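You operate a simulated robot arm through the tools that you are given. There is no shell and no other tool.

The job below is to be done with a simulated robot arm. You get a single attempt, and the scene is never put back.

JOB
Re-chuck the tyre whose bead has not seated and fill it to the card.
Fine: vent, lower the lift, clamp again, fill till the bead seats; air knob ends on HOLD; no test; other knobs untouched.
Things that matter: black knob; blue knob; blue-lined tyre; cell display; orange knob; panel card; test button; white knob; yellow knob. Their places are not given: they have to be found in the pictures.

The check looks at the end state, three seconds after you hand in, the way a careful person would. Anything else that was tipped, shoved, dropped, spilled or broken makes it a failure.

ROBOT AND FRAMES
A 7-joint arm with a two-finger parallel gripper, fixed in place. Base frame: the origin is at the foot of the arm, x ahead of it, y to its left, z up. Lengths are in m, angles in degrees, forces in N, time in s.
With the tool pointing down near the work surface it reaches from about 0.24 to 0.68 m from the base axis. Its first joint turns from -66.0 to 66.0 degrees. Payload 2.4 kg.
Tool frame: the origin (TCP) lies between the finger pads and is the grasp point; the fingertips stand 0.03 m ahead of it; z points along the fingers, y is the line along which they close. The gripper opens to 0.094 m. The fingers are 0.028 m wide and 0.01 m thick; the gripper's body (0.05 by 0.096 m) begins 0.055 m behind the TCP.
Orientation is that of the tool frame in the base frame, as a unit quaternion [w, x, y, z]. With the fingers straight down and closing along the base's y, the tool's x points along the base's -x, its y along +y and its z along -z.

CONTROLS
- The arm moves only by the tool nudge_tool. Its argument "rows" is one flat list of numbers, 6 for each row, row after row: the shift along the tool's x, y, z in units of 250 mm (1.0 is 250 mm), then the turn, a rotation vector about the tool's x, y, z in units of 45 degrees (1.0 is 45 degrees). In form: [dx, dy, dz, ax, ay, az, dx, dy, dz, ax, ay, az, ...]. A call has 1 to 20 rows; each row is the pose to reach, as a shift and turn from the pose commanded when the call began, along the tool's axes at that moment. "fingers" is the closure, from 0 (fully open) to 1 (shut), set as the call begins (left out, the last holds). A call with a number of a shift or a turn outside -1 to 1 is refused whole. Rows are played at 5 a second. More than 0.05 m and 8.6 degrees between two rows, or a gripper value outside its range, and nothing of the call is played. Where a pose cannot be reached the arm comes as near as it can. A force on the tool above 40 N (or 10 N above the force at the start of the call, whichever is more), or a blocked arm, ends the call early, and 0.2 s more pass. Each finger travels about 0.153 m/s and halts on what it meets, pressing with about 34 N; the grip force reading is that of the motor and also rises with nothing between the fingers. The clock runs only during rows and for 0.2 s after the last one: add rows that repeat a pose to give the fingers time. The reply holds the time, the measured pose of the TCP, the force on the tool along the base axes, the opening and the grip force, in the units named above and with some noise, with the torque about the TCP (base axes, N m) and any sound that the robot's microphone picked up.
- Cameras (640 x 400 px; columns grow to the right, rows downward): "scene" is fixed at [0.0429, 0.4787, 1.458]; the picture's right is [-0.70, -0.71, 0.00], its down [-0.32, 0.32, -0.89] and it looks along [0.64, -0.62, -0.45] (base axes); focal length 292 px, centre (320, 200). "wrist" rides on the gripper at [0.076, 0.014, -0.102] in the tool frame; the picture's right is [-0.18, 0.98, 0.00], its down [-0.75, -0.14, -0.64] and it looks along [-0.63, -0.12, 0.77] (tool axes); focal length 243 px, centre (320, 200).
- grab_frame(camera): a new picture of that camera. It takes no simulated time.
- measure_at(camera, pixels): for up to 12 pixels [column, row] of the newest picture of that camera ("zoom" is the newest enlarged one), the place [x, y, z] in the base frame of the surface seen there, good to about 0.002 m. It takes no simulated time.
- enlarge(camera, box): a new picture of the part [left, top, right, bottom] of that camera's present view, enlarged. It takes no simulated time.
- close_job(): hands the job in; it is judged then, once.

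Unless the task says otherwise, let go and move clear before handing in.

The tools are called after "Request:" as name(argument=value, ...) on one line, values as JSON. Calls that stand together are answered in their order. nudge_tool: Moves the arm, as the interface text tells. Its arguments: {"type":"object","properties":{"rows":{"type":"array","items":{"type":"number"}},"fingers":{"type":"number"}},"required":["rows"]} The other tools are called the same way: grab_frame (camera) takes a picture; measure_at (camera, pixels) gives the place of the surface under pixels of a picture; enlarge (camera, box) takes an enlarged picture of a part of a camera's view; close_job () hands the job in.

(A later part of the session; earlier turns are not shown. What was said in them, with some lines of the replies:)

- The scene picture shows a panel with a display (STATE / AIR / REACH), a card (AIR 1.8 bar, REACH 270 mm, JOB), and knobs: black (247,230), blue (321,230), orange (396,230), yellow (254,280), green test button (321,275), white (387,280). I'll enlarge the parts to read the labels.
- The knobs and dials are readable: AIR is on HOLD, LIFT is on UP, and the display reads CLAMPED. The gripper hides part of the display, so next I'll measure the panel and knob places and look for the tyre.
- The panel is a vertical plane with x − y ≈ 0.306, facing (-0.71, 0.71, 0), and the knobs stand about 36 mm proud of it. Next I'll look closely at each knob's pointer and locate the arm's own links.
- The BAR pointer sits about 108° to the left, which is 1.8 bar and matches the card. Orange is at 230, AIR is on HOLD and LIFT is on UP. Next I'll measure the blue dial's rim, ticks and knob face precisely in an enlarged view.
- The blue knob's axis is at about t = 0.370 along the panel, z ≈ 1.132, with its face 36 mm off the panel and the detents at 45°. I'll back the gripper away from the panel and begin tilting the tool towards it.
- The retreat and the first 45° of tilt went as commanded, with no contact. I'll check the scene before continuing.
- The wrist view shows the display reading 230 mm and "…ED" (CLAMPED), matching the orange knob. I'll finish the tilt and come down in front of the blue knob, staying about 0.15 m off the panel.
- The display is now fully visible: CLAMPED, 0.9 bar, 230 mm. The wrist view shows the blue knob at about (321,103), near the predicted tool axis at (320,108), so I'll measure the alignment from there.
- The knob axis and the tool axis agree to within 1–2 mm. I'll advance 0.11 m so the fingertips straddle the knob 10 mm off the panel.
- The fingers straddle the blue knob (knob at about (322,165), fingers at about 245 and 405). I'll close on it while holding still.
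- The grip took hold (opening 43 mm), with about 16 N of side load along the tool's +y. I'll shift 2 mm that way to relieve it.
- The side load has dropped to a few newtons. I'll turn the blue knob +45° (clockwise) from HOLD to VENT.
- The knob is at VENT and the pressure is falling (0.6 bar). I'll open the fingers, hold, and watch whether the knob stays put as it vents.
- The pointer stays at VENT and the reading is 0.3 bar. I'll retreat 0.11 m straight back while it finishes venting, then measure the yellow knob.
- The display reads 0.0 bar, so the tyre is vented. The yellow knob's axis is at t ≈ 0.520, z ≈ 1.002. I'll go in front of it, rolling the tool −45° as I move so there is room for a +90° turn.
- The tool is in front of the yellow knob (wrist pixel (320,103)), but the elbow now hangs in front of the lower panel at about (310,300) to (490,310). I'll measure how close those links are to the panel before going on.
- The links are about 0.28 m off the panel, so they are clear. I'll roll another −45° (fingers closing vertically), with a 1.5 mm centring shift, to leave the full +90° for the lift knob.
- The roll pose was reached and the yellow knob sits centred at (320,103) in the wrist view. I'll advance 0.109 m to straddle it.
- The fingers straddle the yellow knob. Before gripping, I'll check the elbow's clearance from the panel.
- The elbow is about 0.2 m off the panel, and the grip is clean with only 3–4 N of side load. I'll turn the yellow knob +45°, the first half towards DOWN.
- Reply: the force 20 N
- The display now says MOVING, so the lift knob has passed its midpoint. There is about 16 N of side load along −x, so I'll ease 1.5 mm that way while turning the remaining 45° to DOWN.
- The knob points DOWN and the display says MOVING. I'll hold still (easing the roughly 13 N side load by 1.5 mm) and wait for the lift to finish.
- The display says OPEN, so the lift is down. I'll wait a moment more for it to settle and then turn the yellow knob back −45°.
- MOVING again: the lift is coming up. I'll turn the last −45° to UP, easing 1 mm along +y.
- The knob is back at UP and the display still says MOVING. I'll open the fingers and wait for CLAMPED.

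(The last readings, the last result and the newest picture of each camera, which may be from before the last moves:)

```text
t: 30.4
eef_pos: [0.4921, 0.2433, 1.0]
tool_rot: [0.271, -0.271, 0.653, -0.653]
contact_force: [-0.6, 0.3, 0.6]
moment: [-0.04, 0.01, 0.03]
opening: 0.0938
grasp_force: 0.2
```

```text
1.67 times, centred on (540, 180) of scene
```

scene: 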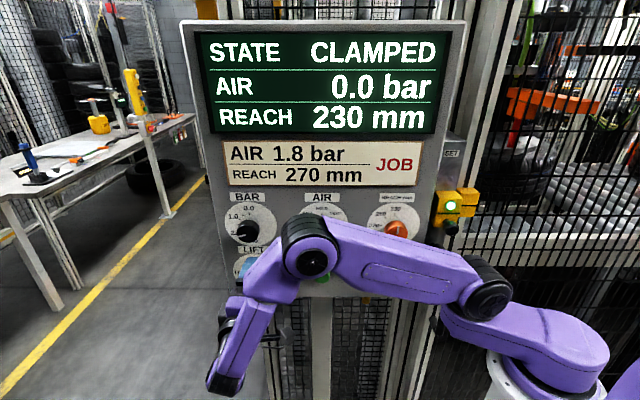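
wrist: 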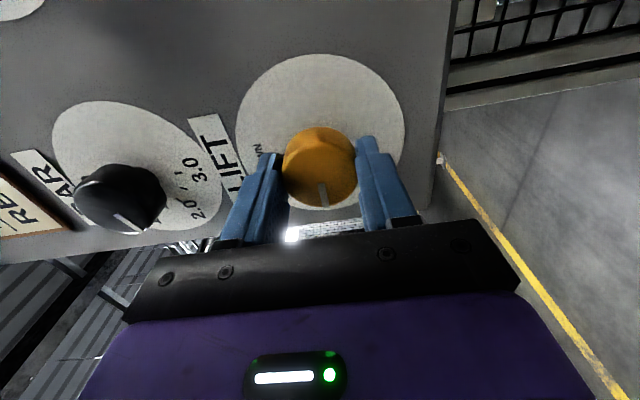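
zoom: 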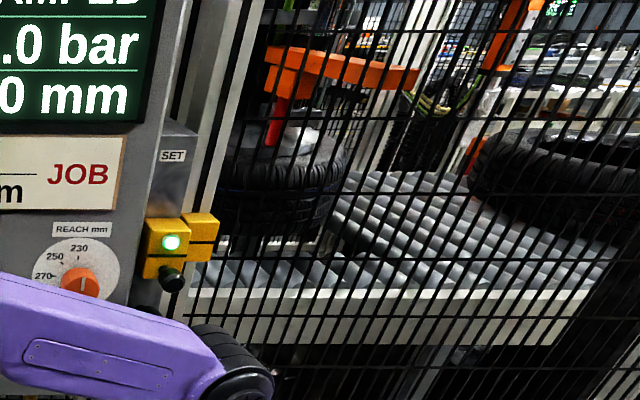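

The display says CLAMPED, AIR 0.0, and the chucked tyre is visible behind the mesh at about (510,160). I'll retreat from the yellow knob and then check it.

Request:
nudge_tool(rows=[0, 0, -0.06, 0, 0, 0, 0, 0, -0.12, 0, 0, 0, 0, 0, -0.2, 0, 0, 0, 0, 0, -0.28, 0, 0, 0, 0, 0, -0.36, 0, 0, 0, 0, 0, -0.44, 0, 0, 0], fingers=0)

Request:
enlarge(camera="wrist", box=[255, 20, 385, 160])

Request:
enlarge(camera="scene", box=[220, 185, 420, 300])

```text
t: 31.8
eef_pos: [0.4151, 0.3228, 0.9994]
tool_rot: [0.271, -0.272, 0.653, -0.653]
contact_force: [-0.1, -0.2, 0.4]
moment: [0.01, -0.01, 0.02]
opening: 0.094
grasp_force: 0.0
```

```text
2.86 times, centred on (320, 90) of wrist
```

zoom: 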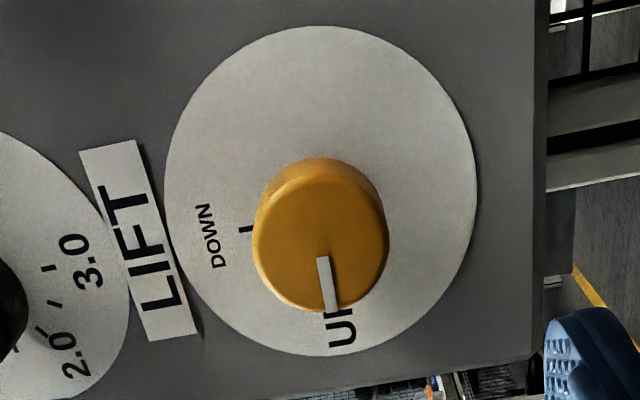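

```text
3.20 times, centred on (320, 242) of scene
```

zoom: 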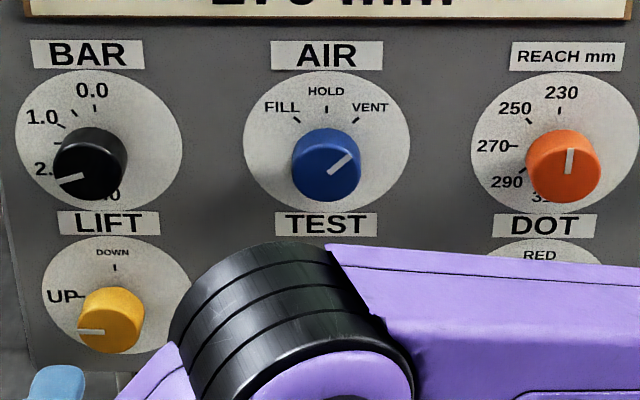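

Yellow points to UP, blue is at VENT, and black and orange are unchanged. I'll move back in front of the blue knob, keeping this roll to confirm it is reachable there, since it is the pose where FILL ends.

Request:
nudge_tool(rows=[0.0506, -0.0435, 0, 0, 0, 0, 0.1012, -0.0871, 0, 0, 0, 0, 0.1518, -0.1306, 0, 0, 0, 0, 0.2024, -0.1741, 0, 0, 0, 0, 0.253, -0.2177, 0, 0, 0, 0, 0.3036, -0.2612, 0, 0, 0, 0, 0.3542, -0.3047, 0, 0, 0, 0, 0.4048, -0.3483, 0, 0, 0, 0, 0.4554, -0.3918, 0, 0, 0, 0, 0.506, -0.4353, 0, 0, 0, 0, 0.5566, -0.4789, 0, 0, 0, 0, 0.6072, -0.5224, 0.005, 0, 0, 0])

Request:
grab_frame(camera="scene")

Request:
grab_frame(camera="wrist")

```text
t: 34.4
eef_pos: [0.3079, 0.2132, 1.1306]
tool_rot: [-0.271, 0.272, -0.653, 0.653]
contact_force: [0.7, 0.5, 0.6]
moment: [0.01, -0.01, 0.0]
opening: 0.0939
grasp_force: 0.2
```

```text
taken
```

scene: 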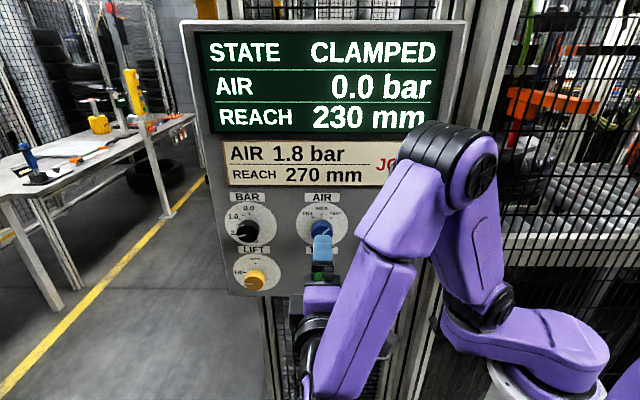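

```text
taken
```

wrist: 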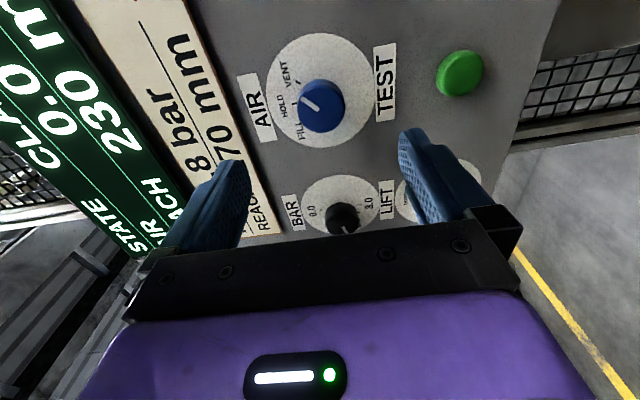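

That pose is reachable in front of the blue knob. I'll roll the tool +90° in two calls with a 1.5 mm centring correction, so the later turn to FILL has its full −90° range.

Request:
nudge_tool(rows=[-0.003, 0, 0, 0, 0, 0.125, -0.006, 0, 0, 0, 0, 0.25, -0.006, 0, 0, 0, 0, 0.375, -0.006, 0, 0, 0, 0, 0.5, -0.006, 0, 0, 0, 0, 0.625, -0.006, 0, 0, 0, 0, 0.75, -0.006, 0, 0, 0, 0, 0.875, -0.006, 0, 0, 0, 0, 1.0])

Request:
nudge_tool(rows=[0, 0, 0, 0, 0, 0.125, 0, 0, 0, 0, 0, 0.25, 0, 0, 0, 0, 0, 0.375, 0, 0, 0, 0, 0, 0.5, 0, 0, 0, 0, 0, 0.625, 0, 0, 0, 0, 0, 0.75, 0, 0, 0, 0, 0, 0.875, 0, 0, 0, 0, 0, 1.0])

Request:
grab_frame(camera="wrist")

```text
t: 36.2
eef_pos: [0.3099, 0.2132, 1.1308]
tool_rot: [0.501, 0.001, 0.707, -0.5]
contact_force: [0.6, 0.4, 0.0]
moment: [0.03, -0.02, -0.01]
opening: 0.0938
grasp_force: 0.1
```

```text
t: 38.0
eef_pos: [0.3089, 0.2141, 1.1299]
tool_rot: [0.653, 0.272, 0.653, -0.27]
contact_force: [-0.4, -0.4, -0.1]
moment: [0.03, 0.01, -0.01]
opening: 0.094
grasp_force: 0.1
```

```text
taken
```

wrist: 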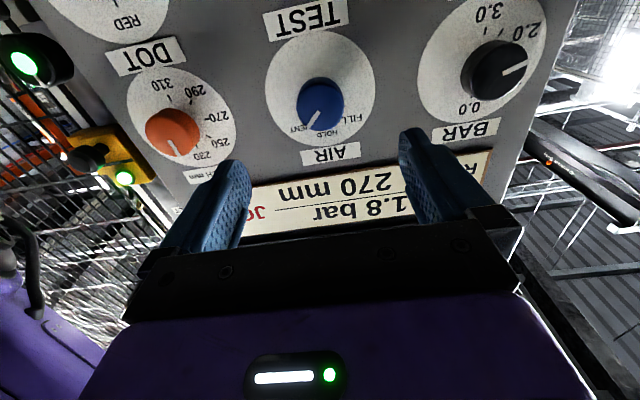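

The tool is centred on the blue knob (about (320,103) in the wrist view), with the fingers closing horizontally. I'll advance 0.11 m and then grip.

Request:
nudge_tool(rows=[0, 0, 0.08, 0, 0, 0, 0, 0, 0.16, 0, 0, 0, 0, 0, 0.24, 0, 0, 0, 0, 0, 0.32, 0, 0, 0, 0, 0, 0.38, 0, 0, 0, 0, 0, 0.44, 0, 0, 0], fingers=0)

Request:
nudge_tool(rows=[0, 0, 0, 0, 0, 0, 0, 0, 0, 0, 0, 0, 0, 0, 0, 0, 0, 0], fingers=1)

Request:
grab_frame(camera="wrist")

Request:
grab_frame(camera="scene")

```text
t: 39.4
eef_pos: [0.3871, 0.1349, 1.1298]
tool_rot: [0.654, 0.27, 0.653, -0.27]
contact_force: [-0.4, 0.2, -0.5]
moment: [0.01, -0.04, -0.03]
opening: 0.0938
grasp_force: 0.0
```

```text
t: 40.2
eef_pos: [0.3875, 0.1355, 1.1305]
tool_rot: [0.654, 0.27, 0.653, -0.27]
contact_force: [6.2, -1.5, 0.5]
moment: [-0.04, -0.03, 0.47]
opening: 0.0432
grasp_force: 45.5
```

```text
taken
```

wrist: 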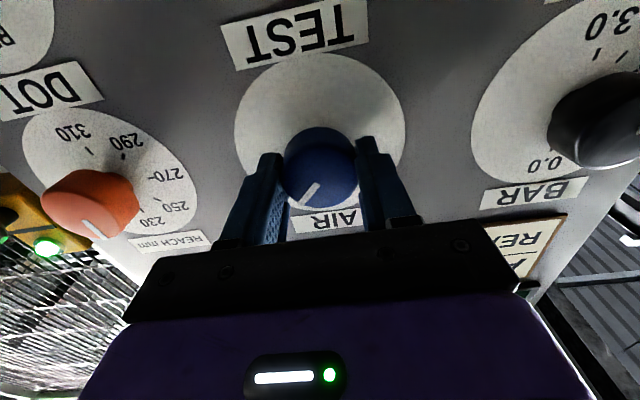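

```text
taken
```

scene: 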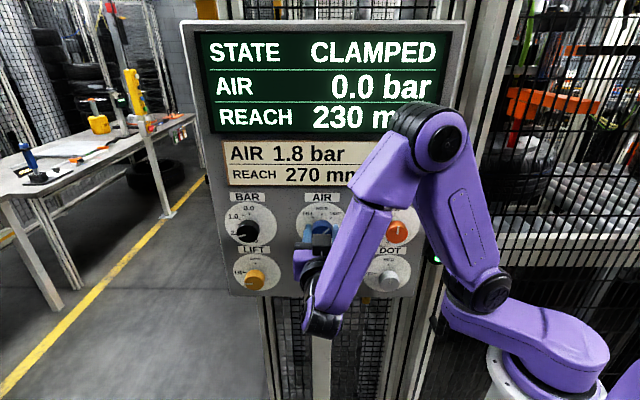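

Gripped cleanly (about 6 N side load). I'll turn −45° to bring the air knob from VENT back to HOLD, then check before going on to FILL.

Request:
nudge_tool(rows=[0, 0, 0, 0, 0, -0.125, 0, 0, 0, 0, 0, -0.25, 0, 0, 0, 0, 0, -0.375, 0, 0, 0, 0, 0, -0.5, 0, 0, 0, 0, 0, -0.625, 0, 0, 0, 0, 0, -0.75, 0, 0, 0, 0, 0, -0.875, 0, 0, 0, 0, 0, -1.0])

Request:
grab_frame(camera="scene")

Request:
grab_frame(camera="wrist")

```text
t: 42.0
eef_pos: [0.3873, 0.1363, 1.1303]
tool_rot: [0.5, 0.001, 0.707, -0.501]
contact_force: [11.6, -0.6, 10.4]
moment: [0.41, 0.37, -0.6]
opening: 0.0432
grasp_force: 44.6
```

```text
taken
```

scene: 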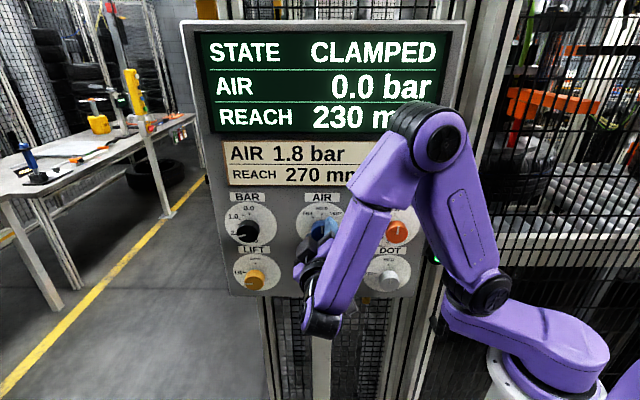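

```text
taken
```

wrist: 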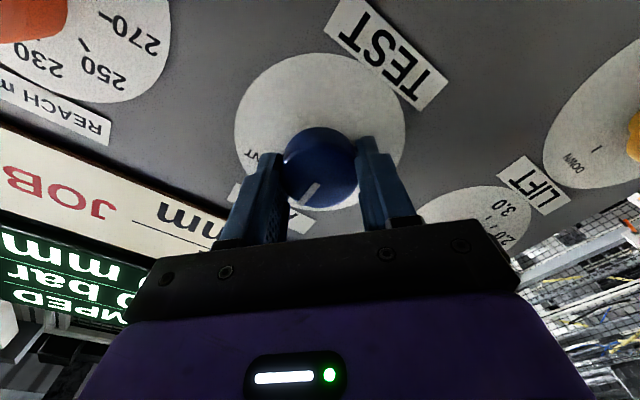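

The knob is at HOLD, with AIR still 0.0 and CLAMPED. I'll turn a further −45° to FILL, then check the pressure straight away.

Request:
nudge_tool(rows=[-0.003, 0, 0, 0, 0, -0.125, -0.005, 0, 0, 0, 0, -0.25, -0.005, 0, 0, 0, 0, -0.375, -0.005, 0, 0, 0, 0, -0.5, -0.005, 0, 0, 0, 0, -0.625, -0.005, 0, 0, 0, 0, -0.75, -0.005, 0, 0, 0, 0, -0.875, -0.005, 0, 0, 0, 0, -1.0])

Request:
grab_frame(camera="scene")

Request:
grab_frame(camera="wrist")

```text
t: 43.8
eef_pos: [0.3883, 0.1364, 1.1291]
tool_rot: [0.269, -0.271, 0.655, -0.652]
contact_force: [-1.3, -5.1, -24.7]
moment: [0.29, 0.16, -1.23]
opening: 0.0431
grasp_force: 45.3
```

```text
taken
```

scene: 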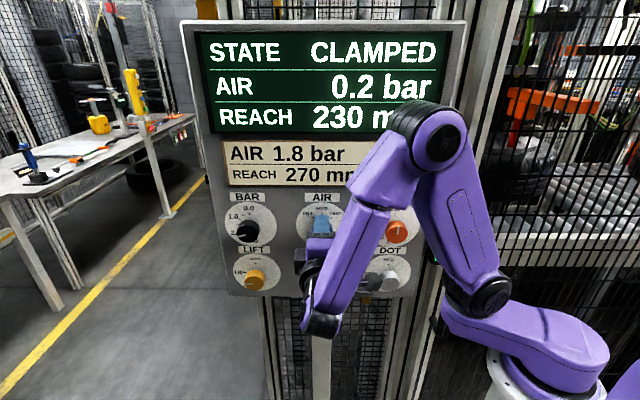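

```text
taken
```

wrist: 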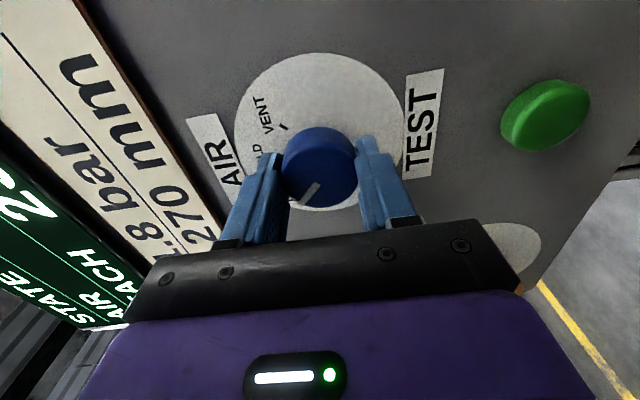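

FILL is on (0.2 bar). The 25 N load is along the tool's +y (down), so I'll ease 2 mm that way while holding for about 1 s.

Request:
nudge_tool(rows=[0, 0.004, 0, 0, 0, 0, 0, 0.008, 0, 0, 0, 0, 0, 0.008, 0, 0, 0, 0, 0, 0.008, 0, 0, 0, 0])

Request:
grab_frame(camera="scene")

```text
t: 44.8
eef_pos: [0.3873, 0.1368, 1.1299]
tool_rot: [-0.272, 0.27, -0.653, 0.654]
contact_force: [3.1, -6.0, 2.7]
moment: [0.1, 0.1, -0.98]
opening: 0.0434
grasp_force: 44.8
```

```text
taken
```

scene: 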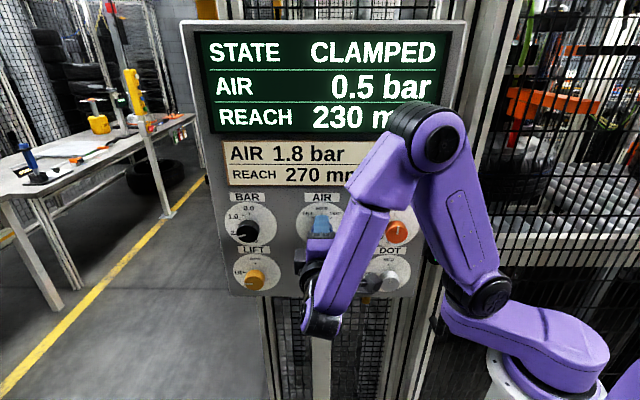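

The reading is 0.5 bar, rising about 0.3 bar/s. I'll hold for about 2 s more.

Request:
nudge_tool(rows=[0, 0, 0, 0, 0, 0, 0, 0, 0, 0, 0, 0, 0, 0, 0, 0, 0, 0, 0, 0, 0, 0, 0, 0, 0, 0, 0, 0, 0, 0, 0, 0, 0, 0, 0, 0, 0, 0, 0, 0, 0, 0, 0, 0, 0, 0, 0, 0, 0, 0, 0, 0, 0, 0])

Request:
grab_frame(camera="scene")

```text
t: 46.8
eef_pos: [0.3869, 0.1372, 1.1303]
tool_rot: [-0.272, 0.271, -0.653, 0.653]
contact_force: [11.2, -8.1, 18.2]
moment: [-0.28, -0.27, 0.48]
opening: 0.0434
grasp_force: 45.2
```

```text
taken
```

scene: 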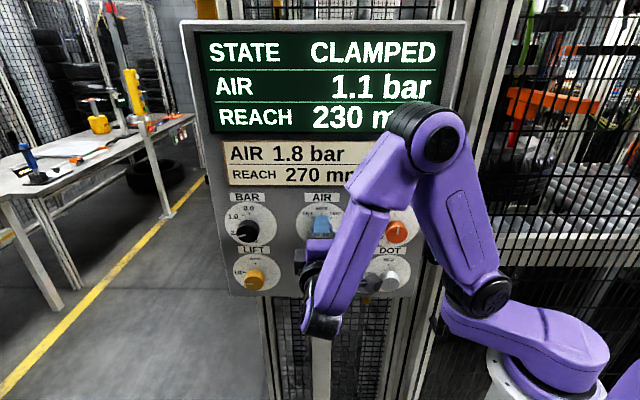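

1.1 bar and no pop heard yet. I'll hold about 1.2 s more.

Request:
nudge_tool(rows=[0, 0, 0, 0, 0, 0, 0, 0, 0, 0, 0, 0, 0, 0, 0, 0, 0, 0, 0, 0, 0, 0, 0, 0, 0, 0, 0, 0, 0, 0])

Request:
grab_frame(camera="scene")

```text
t: 48.0
eef_pos: [0.3877, 0.1365, 1.1299]
tool_rot: [-0.271, 0.271, -0.652, 0.654]
contact_force: [12.1, -4.9, 19.2]
moment: [-0.34, -0.35, 0.38]
opening: 0.0433
grasp_force: 44.9
```

```text
taken
```

scene: 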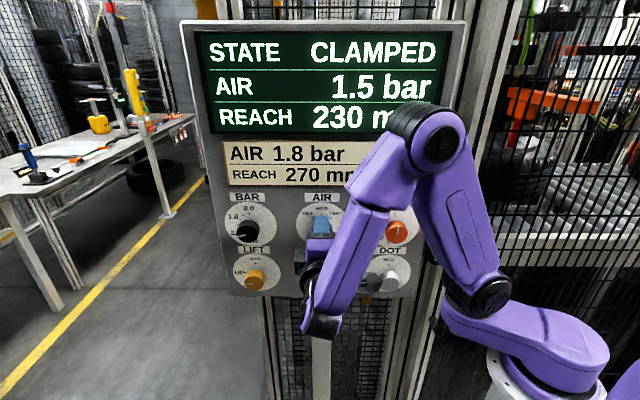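

1.5 bar. I'll hold in short steps now to see whether the regulator caps it at 1.8 and when the bead seats.

Request:
nudge_tool(rows=[0, 0, 0, 0, 0, 0, 0, 0, 0, 0, 0, 0])

Request:
grab_frame(camera="scene")

```text
t: 48.6
eef_pos: [0.3884, 0.1366, 1.1299]
tool_rot: [-0.271, 0.27, -0.652, 0.654]
contact_force: [12.3, -4.6, 18.8]
moment: [-0.35, -0.3, 0.2]
opening: 0.0431
grasp_force: 44.7
```

```text
taken
```

scene: 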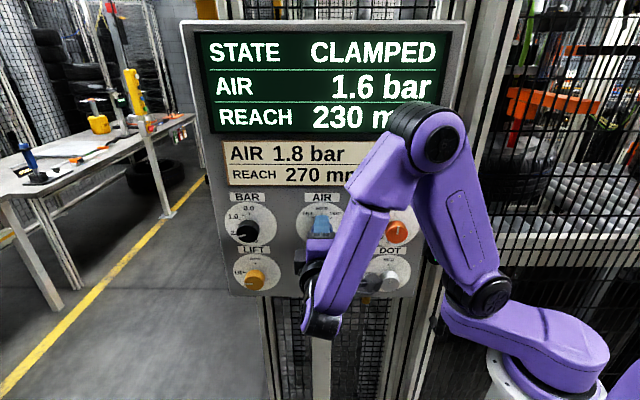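

About 1.6 bar and no pop yet. I'll hold one more short step.

Request:
nudge_tool(rows=[0, 0, 0, 0, 0, 0])

Request:
grab_frame(camera="scene")

Request:
enlarge(camera="scene", box=[440, 60, 640, 300])

```text
t: 49.0
eef_pos: [0.3874, 0.1363, 1.1296]
tool_rot: [-0.271, 0.27, -0.653, 0.654]
contact_force: [12.3, -3.8, 19.8]
moment: [-0.34, -0.3, 0.15]
opening: 0.043
grasp_force: 45.1
```

```text
taken
```

scene: 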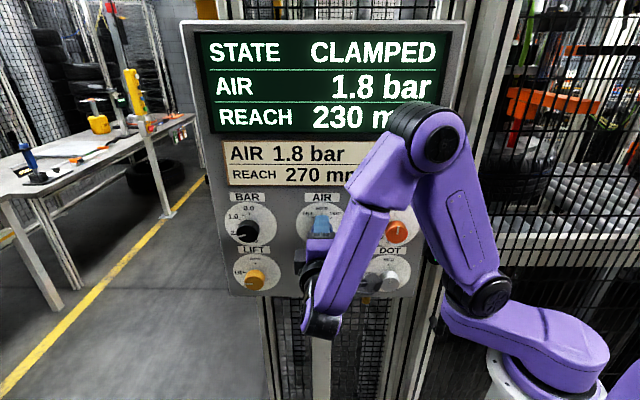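

```text
1.67 times, centred on (540, 180) of scene
```

zoom: 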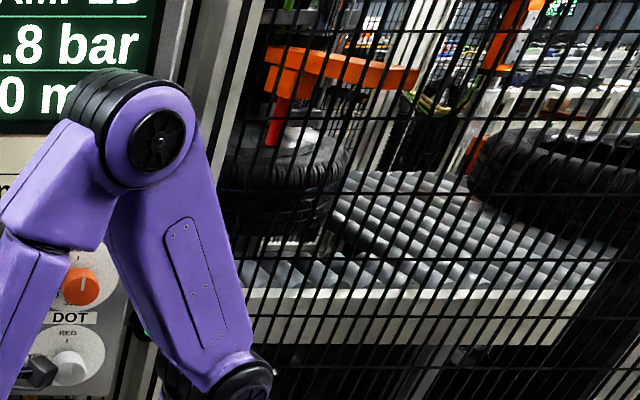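

The display now shows 1.8 bar, with no sound reported yet. I'll take one more short step to see if the regulator holds it at 1.8 and the bead seats.

Request:
nudge_tool(rows=[0, 0, 0, 0, 0, 0])

Request:
grab_frame(camera="scene")

```text
t: 49.4
eef_pos: [0.3874, 0.1375, 1.1298]
tool_rot: [-0.271, 0.27, -0.652, 0.655]
contact_force: [13.5, -3.7, 19.6]
moment: [-0.38, -0.31, 0.08]
opening: 0.0431
grasp_force: 44.7
```

```text
taken
```

scene: 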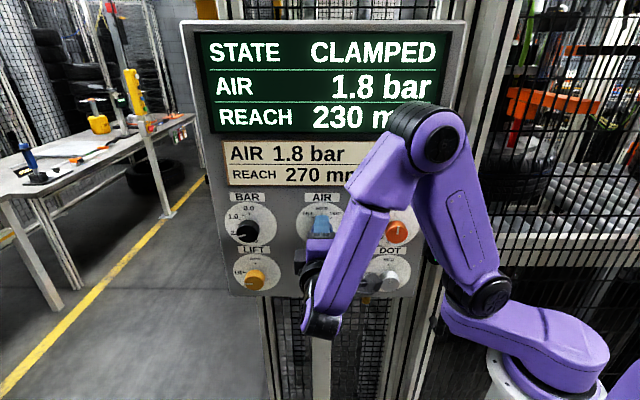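

Still 1.8 bar after another 0.4 s, so the regulator seems to cap it. I'll hold a bit longer to confirm and to listen for the bead.

Request:
nudge_tool(rows=[0, 0, 0, 0, 0, 0, 0, 0, 0, 0, 0, 0])

Request:
grab_frame(camera="scene")

Request:
enlarge(camera="scene", box=[490, 80, 570, 160])

```text
t: 50.0
eef_pos: [0.3884, 0.1367, 1.1306]
tool_rot: [-0.272, 0.27, -0.652, 0.654]
contact_force: [13.1, -3.0, 19.8]
moment: [-0.36, -0.37, 0.12]
opening: 0.0432
grasp_force: 45.0
```

```text
taken
```

scene: 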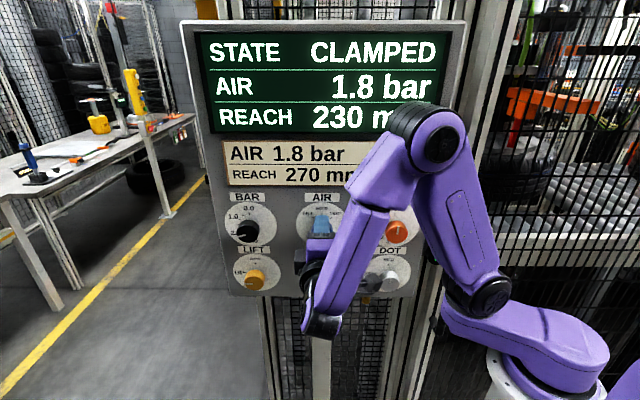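

```text
5.00 times, centred on (530, 120) of scene
```

zoom: 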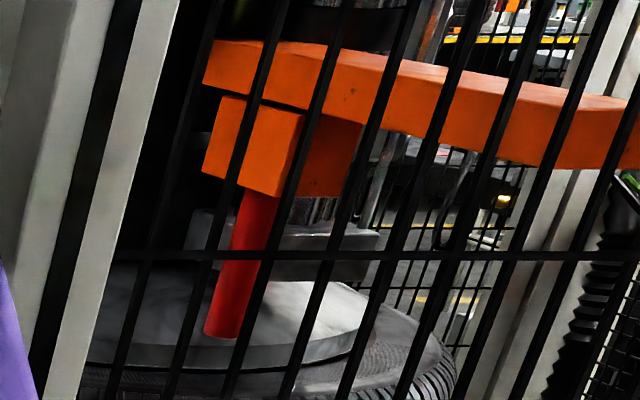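

The pressure is steady at 1.8 bar, so the regulator holds it. I'll look closely at the chucked tyre behind the mesh for any sign of the bead.

Request:
enlarge(camera="scene", box=[460, 120, 580, 240])

Request:
enlarge(camera="scene", box=[560, 100, 640, 200])

Request:
grab_frame(camera="wrist")

```text
3.33 times, centred on (520, 180) of scene
```

zoom: 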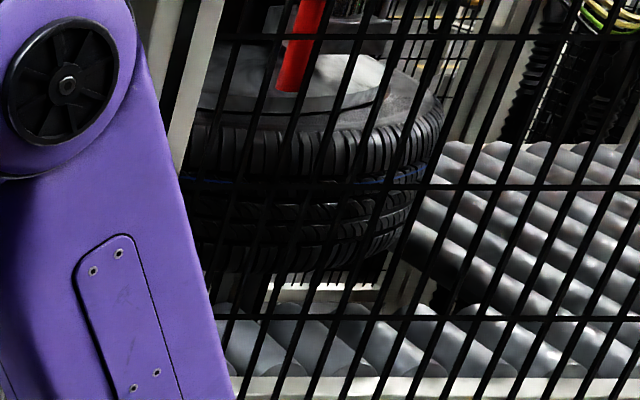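

```text
4.00 times, centred on (600, 150) of scene
```

zoom: 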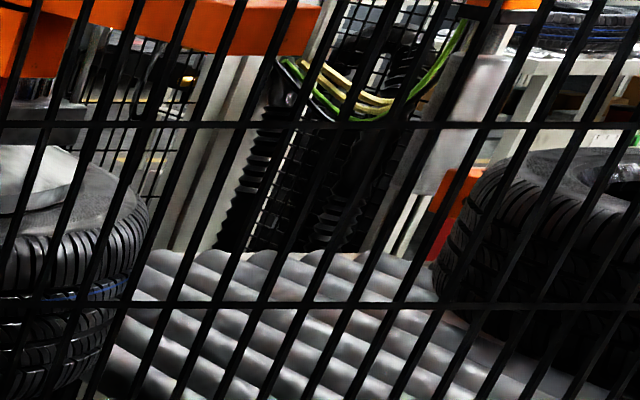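

```text
taken
```

wrist: 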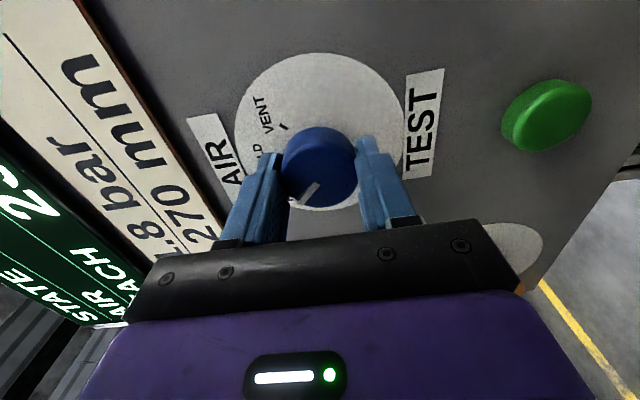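

The chucked tyre is the blue-lined one (blue stripe at zoom (390,180)). The bead state isn't clear, so I'll stay on FILL at the capped 1.8 bar a couple of seconds more.

Request:
nudge_tool(rows=[0, 0, 0, 0, 0, 0, 0, 0, 0, 0, 0, 0, 0, 0, 0, 0, 0, 0, 0, 0, 0, 0, 0, 0, 0, 0, 0, 0, 0, 0, 0, 0, 0, 0, 0, 0, 0, 0, 0, 0, 0, 0, 0, 0, 0, 0, 0, 0])

Request:
grab_frame(camera="scene")

Request:
enlarge(camera="scene", box=[460, 120, 580, 240])

```text
t: 51.8
eef_pos: [0.3874, 0.1363, 1.1297]
tool_rot: [-0.272, 0.27, -0.653, 0.654]
contact_force: [11.6, -2.1, 18.8]
moment: [-0.41, -0.36, 0.21]
opening: 0.043
grasp_force: 44.9
```

```text
taken
```

scene: 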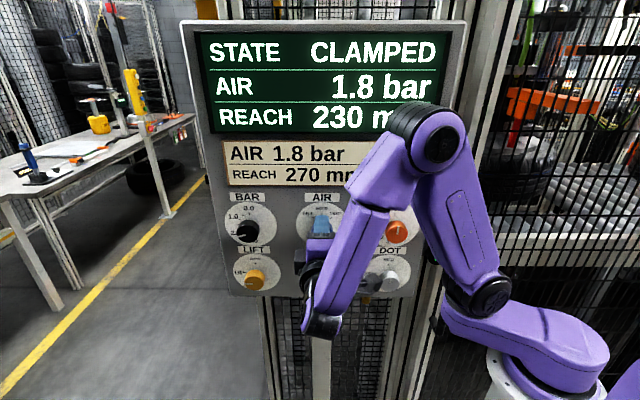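

```text
3.33 times, centred on (520, 180) of scene
```

zoom: 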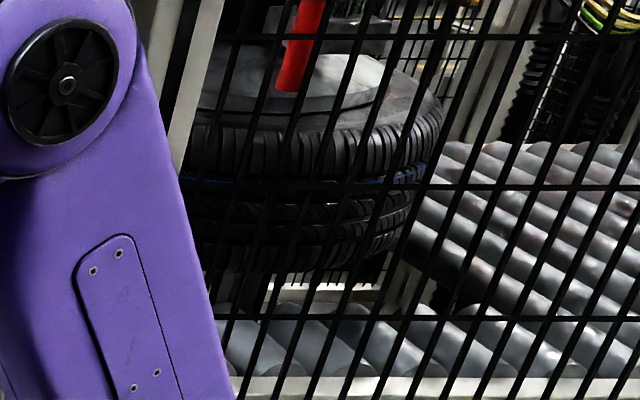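

The reading is steady at 1.8 bar, CLAMPED, and the tyre looks level. I'll turn the air knob +45° back to HOLD, easing the upward load by 1.5 mm.

Request:
nudge_tool(rows=[0, -0.003, 0, 0, 0, 0.125, 0, -0.006, 0, 0, 0, 0.25, 0, -0.006, 0, 0, 0, 0.375, 0, -0.006, 0, 0, 0, 0.5, 0, -0.006, 0, 0, 0, 0.625, 0, -0.006, 0, 0, 0, 0.75, 0, -0.006, 0, 0, 0, 0.875, 0, -0.006, 0, 0, 0, 1.0, 0, -0.006, 0, 0, 0, 1.0])

Request:
grab_frame(camera="scene")

Request:
grab_frame(camera="wrist")

```text
t: 53.8
eef_pos: [0.3867, 0.1361, 1.131]
tool_rot: [0.5, 0.001, 0.708, -0.499]
contact_force: [-0.4, -4.0, -6.2]
moment: [0.33, 0.34, 0.38]
opening: 0.0432
grasp_force: 45.6
```

```text
taken
```

scene: 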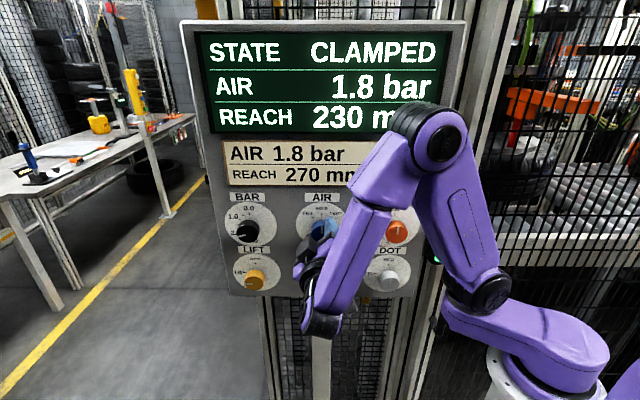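

```text
taken
```

wrist: 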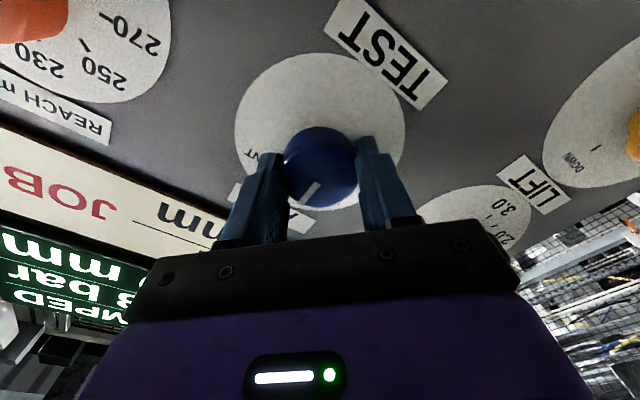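

The knob is back at HOLD with 1.8 bar. I'll open the fingers and then retreat 0.11 m straight back.

Request:
nudge_tool(rows=[0, 0, 0, 0, 0, 0, 0, 0, 0, 0, 0, 0, 0, 0, 0, 0, 0, 0, 0, 0, 0, 0, 0, 0], fingers=0)

Request:
nudge_tool(rows=[0, 0, -0.06, 0, 0, 0, 0, 0, -0.12, 0, 0, 0, 0, 0, -0.2, 0, 0, 0, 0, 0, -0.28, 0, 0, 0, 0, 0, -0.36, 0, 0, 0, 0, 0, -0.44, 0, 0, 0], fingers=0)

Request:
grab_frame(camera="scene")

Request:
grab_frame(camera="wrist")

```text
t: 54.8
eef_pos: [0.3873, 0.1367, 1.131]
tool_rot: [0.5, -0.001, 0.707, -0.5]
contact_force: [-0.3, 0.7, 0.5]
moment: [-0.02, -0.01, -0.02]
opening: 0.0941
grasp_force: 0.1
```

```text
t: 56.2
eef_pos: [0.3096, 0.2138, 1.1331]
tool_rot: [0.5, 0.0, 0.707, -0.5]
contact_force: [-0.3, 0.7, 0.4]
moment: [-0.02, -0.03, 0.04]
opening: 0.0942
grasp_force: 0.1
```

```text
taken
```

scene: 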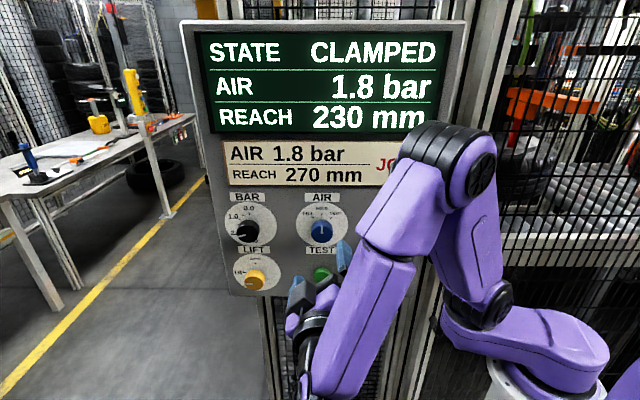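

```text
taken
```

wrist: 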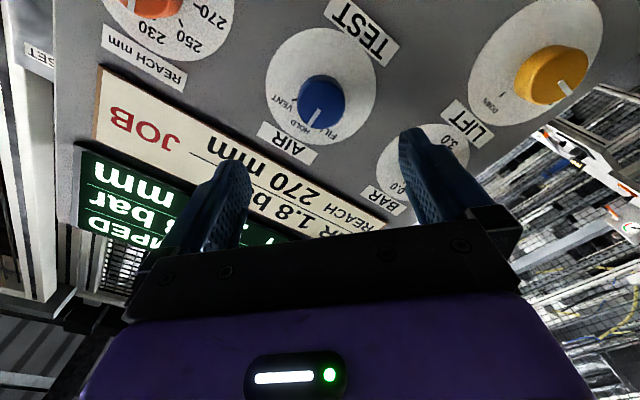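

Blue is at HOLD and the display reads CLAMPED, 1.8 bar. I'll look at the tyre again from here to check the bead and that the pressure is steady.

Request:
enlarge(camera="scene", box=[470, 80, 610, 220])

Request:
enlarge(camera="scene", box=[220, 185, 420, 300])

```text
2.86 times, centred on (540, 150) of scene
```

zoom: 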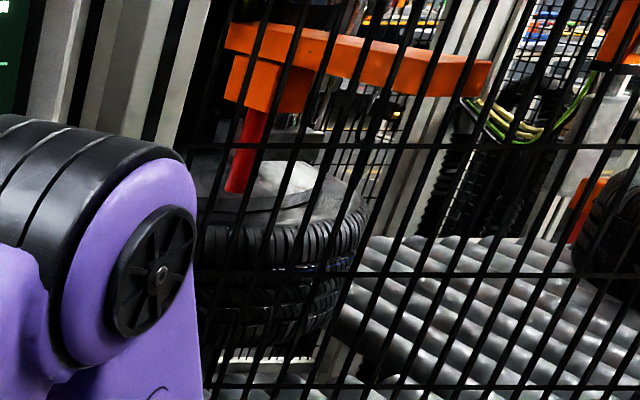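

```text
3.20 times, centred on (320, 242) of scene
```

zoom: 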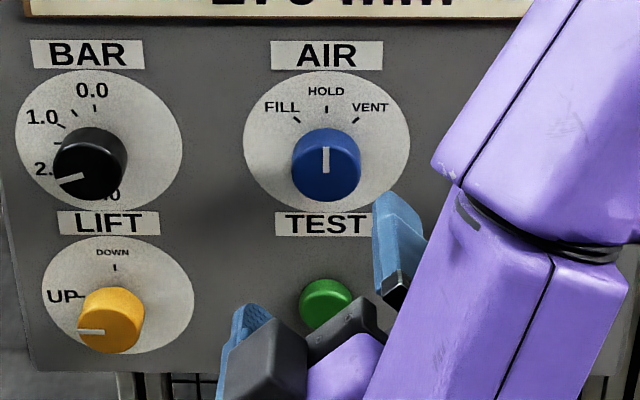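

All pointers are as wanted: blue on HOLD, yellow on UP, black and orange unmoved. I'll move the arm to the earlier clear pose at the left, which opens the view of the tyre and lets time pass to check that the pressure holds.

Request:
nudge_tool(rows=[-0.0041, 0.0663, 0, 0, 0, 0, -0.0082, 0.1326, 0, 0, 0, 0, -0.0123, 0.1989, 0, 0, 0, 0, -0.0163, 0.2652, 0, 0, 0, 0, -0.0204, 0.3315, 0, 0, 0, 0, -0.0245, 0.3978, 0, 0, 0, 0, -0.0286, 0.4641, 0, 0, 0, 0, -0.0327, 0.5304, 0, 0, 0, 0, -0.0368, 0.5967, 0, 0, 0, 0, -0.0408, 0.663, 0, 0, 0, 0, -0.0449, 0.7293, 0, 0, 0, 0, -0.049, 0.7956, 0, 0, 0, 0], fingers=0)

Request:
grab_frame(camera="scene")

Request:
enlarge(camera="scene", box=[470, 90, 590, 210])

```text
t: 58.8
eef_pos: [0.4154, 0.3201, 0.9984]
tool_rot: [0.501, -0.001, 0.707, -0.499]
contact_force: [1.4, 0.7, -0.1]
moment: [0.02, -0.01, 0.0]
opening: 0.0941
grasp_force: 0.0
```

```text
taken
```

scene: 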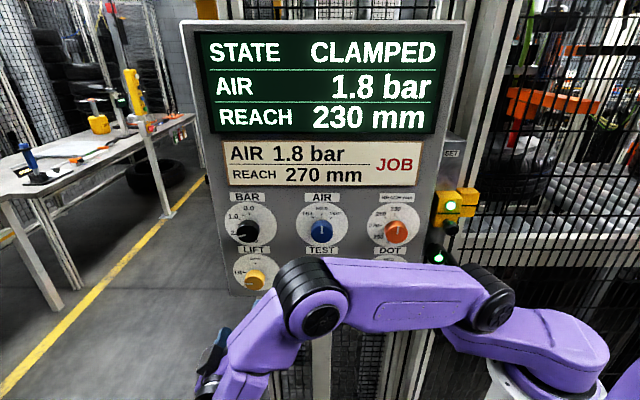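

```text
3.33 times, centred on (530, 150) of scene
```

zoom: 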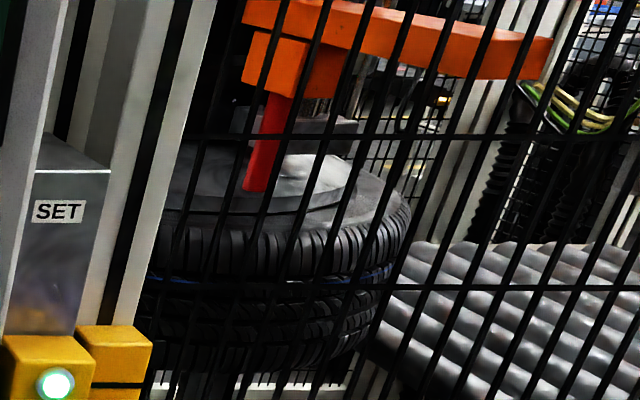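

The pressure still reads 1.8 bar and CLAMPED some 5 s after HOLD. I'll take a closer view of the tyre's blue line and top edge to judge the bead.

Request:
enlarge(camera="scene", box=[490, 125, 560, 195])

Request:
grab_frame(camera="wrist")

```text
5.71 times, centred on (525, 160) of scene
```

zoom: 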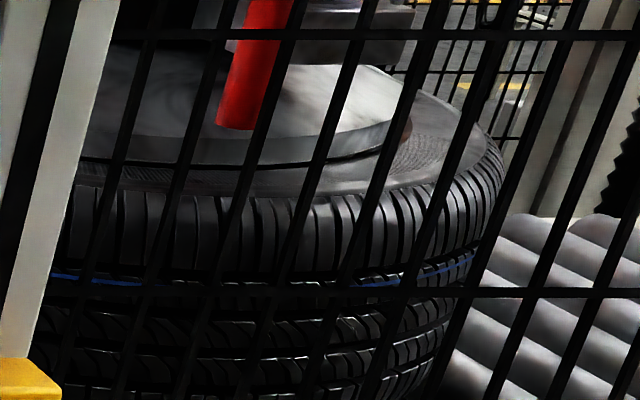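

```text
taken
```

wrist: 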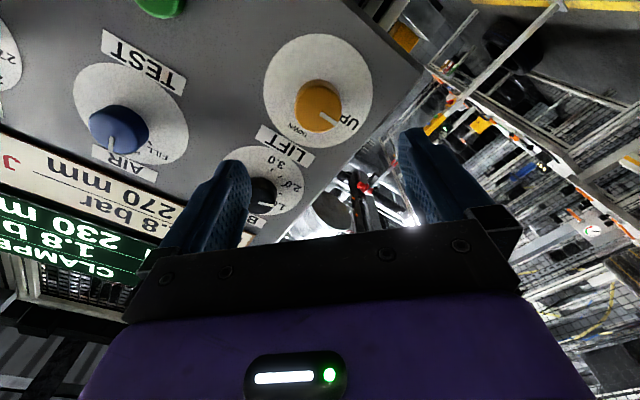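

The sidewall meets the rim disc evenly all round and the blue line looks regular. I'll measure the height of the line and the sidewall at several points to check the tyre isn't sitting askew.

Request:
measure_at(camera="zoom", pixels=[[70, 276], [110, 282], [380, 284], [450, 267], [466, 260], [90, 188], [150, 195], [270, 200], [380, 193], [150, 155], [300, 160], [430, 110]])

Request:
measure_at(camera="scene", pixels=[[321, 230], [254, 280], [247, 230], [396, 230]])

```text
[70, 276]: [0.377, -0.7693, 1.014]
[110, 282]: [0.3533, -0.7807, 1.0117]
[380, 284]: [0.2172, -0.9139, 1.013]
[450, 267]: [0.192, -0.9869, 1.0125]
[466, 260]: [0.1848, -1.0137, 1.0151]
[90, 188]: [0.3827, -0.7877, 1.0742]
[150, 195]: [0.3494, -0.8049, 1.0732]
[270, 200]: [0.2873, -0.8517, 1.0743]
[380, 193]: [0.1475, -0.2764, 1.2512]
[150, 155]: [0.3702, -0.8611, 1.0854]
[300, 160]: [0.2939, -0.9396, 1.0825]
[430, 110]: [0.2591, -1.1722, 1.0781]
```

```text
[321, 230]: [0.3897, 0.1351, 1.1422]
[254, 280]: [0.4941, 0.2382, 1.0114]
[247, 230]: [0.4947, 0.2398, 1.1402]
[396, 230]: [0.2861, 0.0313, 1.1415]
```

The blue line sits at z ≈ 1.012–1.015 m all round, so the tyre is level, and the display reads CLAMPED at a steady 1.8 bar. Blue is on HOLD, yellow is on UP, black and orange are unchanged, the test button and white knob were never approached, and the gripper is open and clear, so I'm handing in.

Request:
close_job()

```text
The job is handed in.
```

The blue-lined tyre has been vented, lowered, clamped again and filled to the card's 1.8 bar, and I've handed the job in. I could not confirm the bead seating directly. The robot's microphone picked up no pop at any point.

- **Bead:** what I have is indirect. The pressure reached 1.8 bar and stayed there for about 5 s with the air knob on HOLD. The tyre's blue line measured level, at 1.012–1.015 m at every point I could see.
- **Display at hand-in:** CLAMPED, 1.8 bar, REACH 230 mm.
- **Reach:** the card asks for 270 mm, but the orange knob was on 230 from the start. I left it there because you said the other knobs were to stay untouched.
- **Knobs:** the air knob (blue) ends on HOLD and the lift knob (yellow) on UP. The black and orange knobs look unchanged. I never went near the white knob or the test button.
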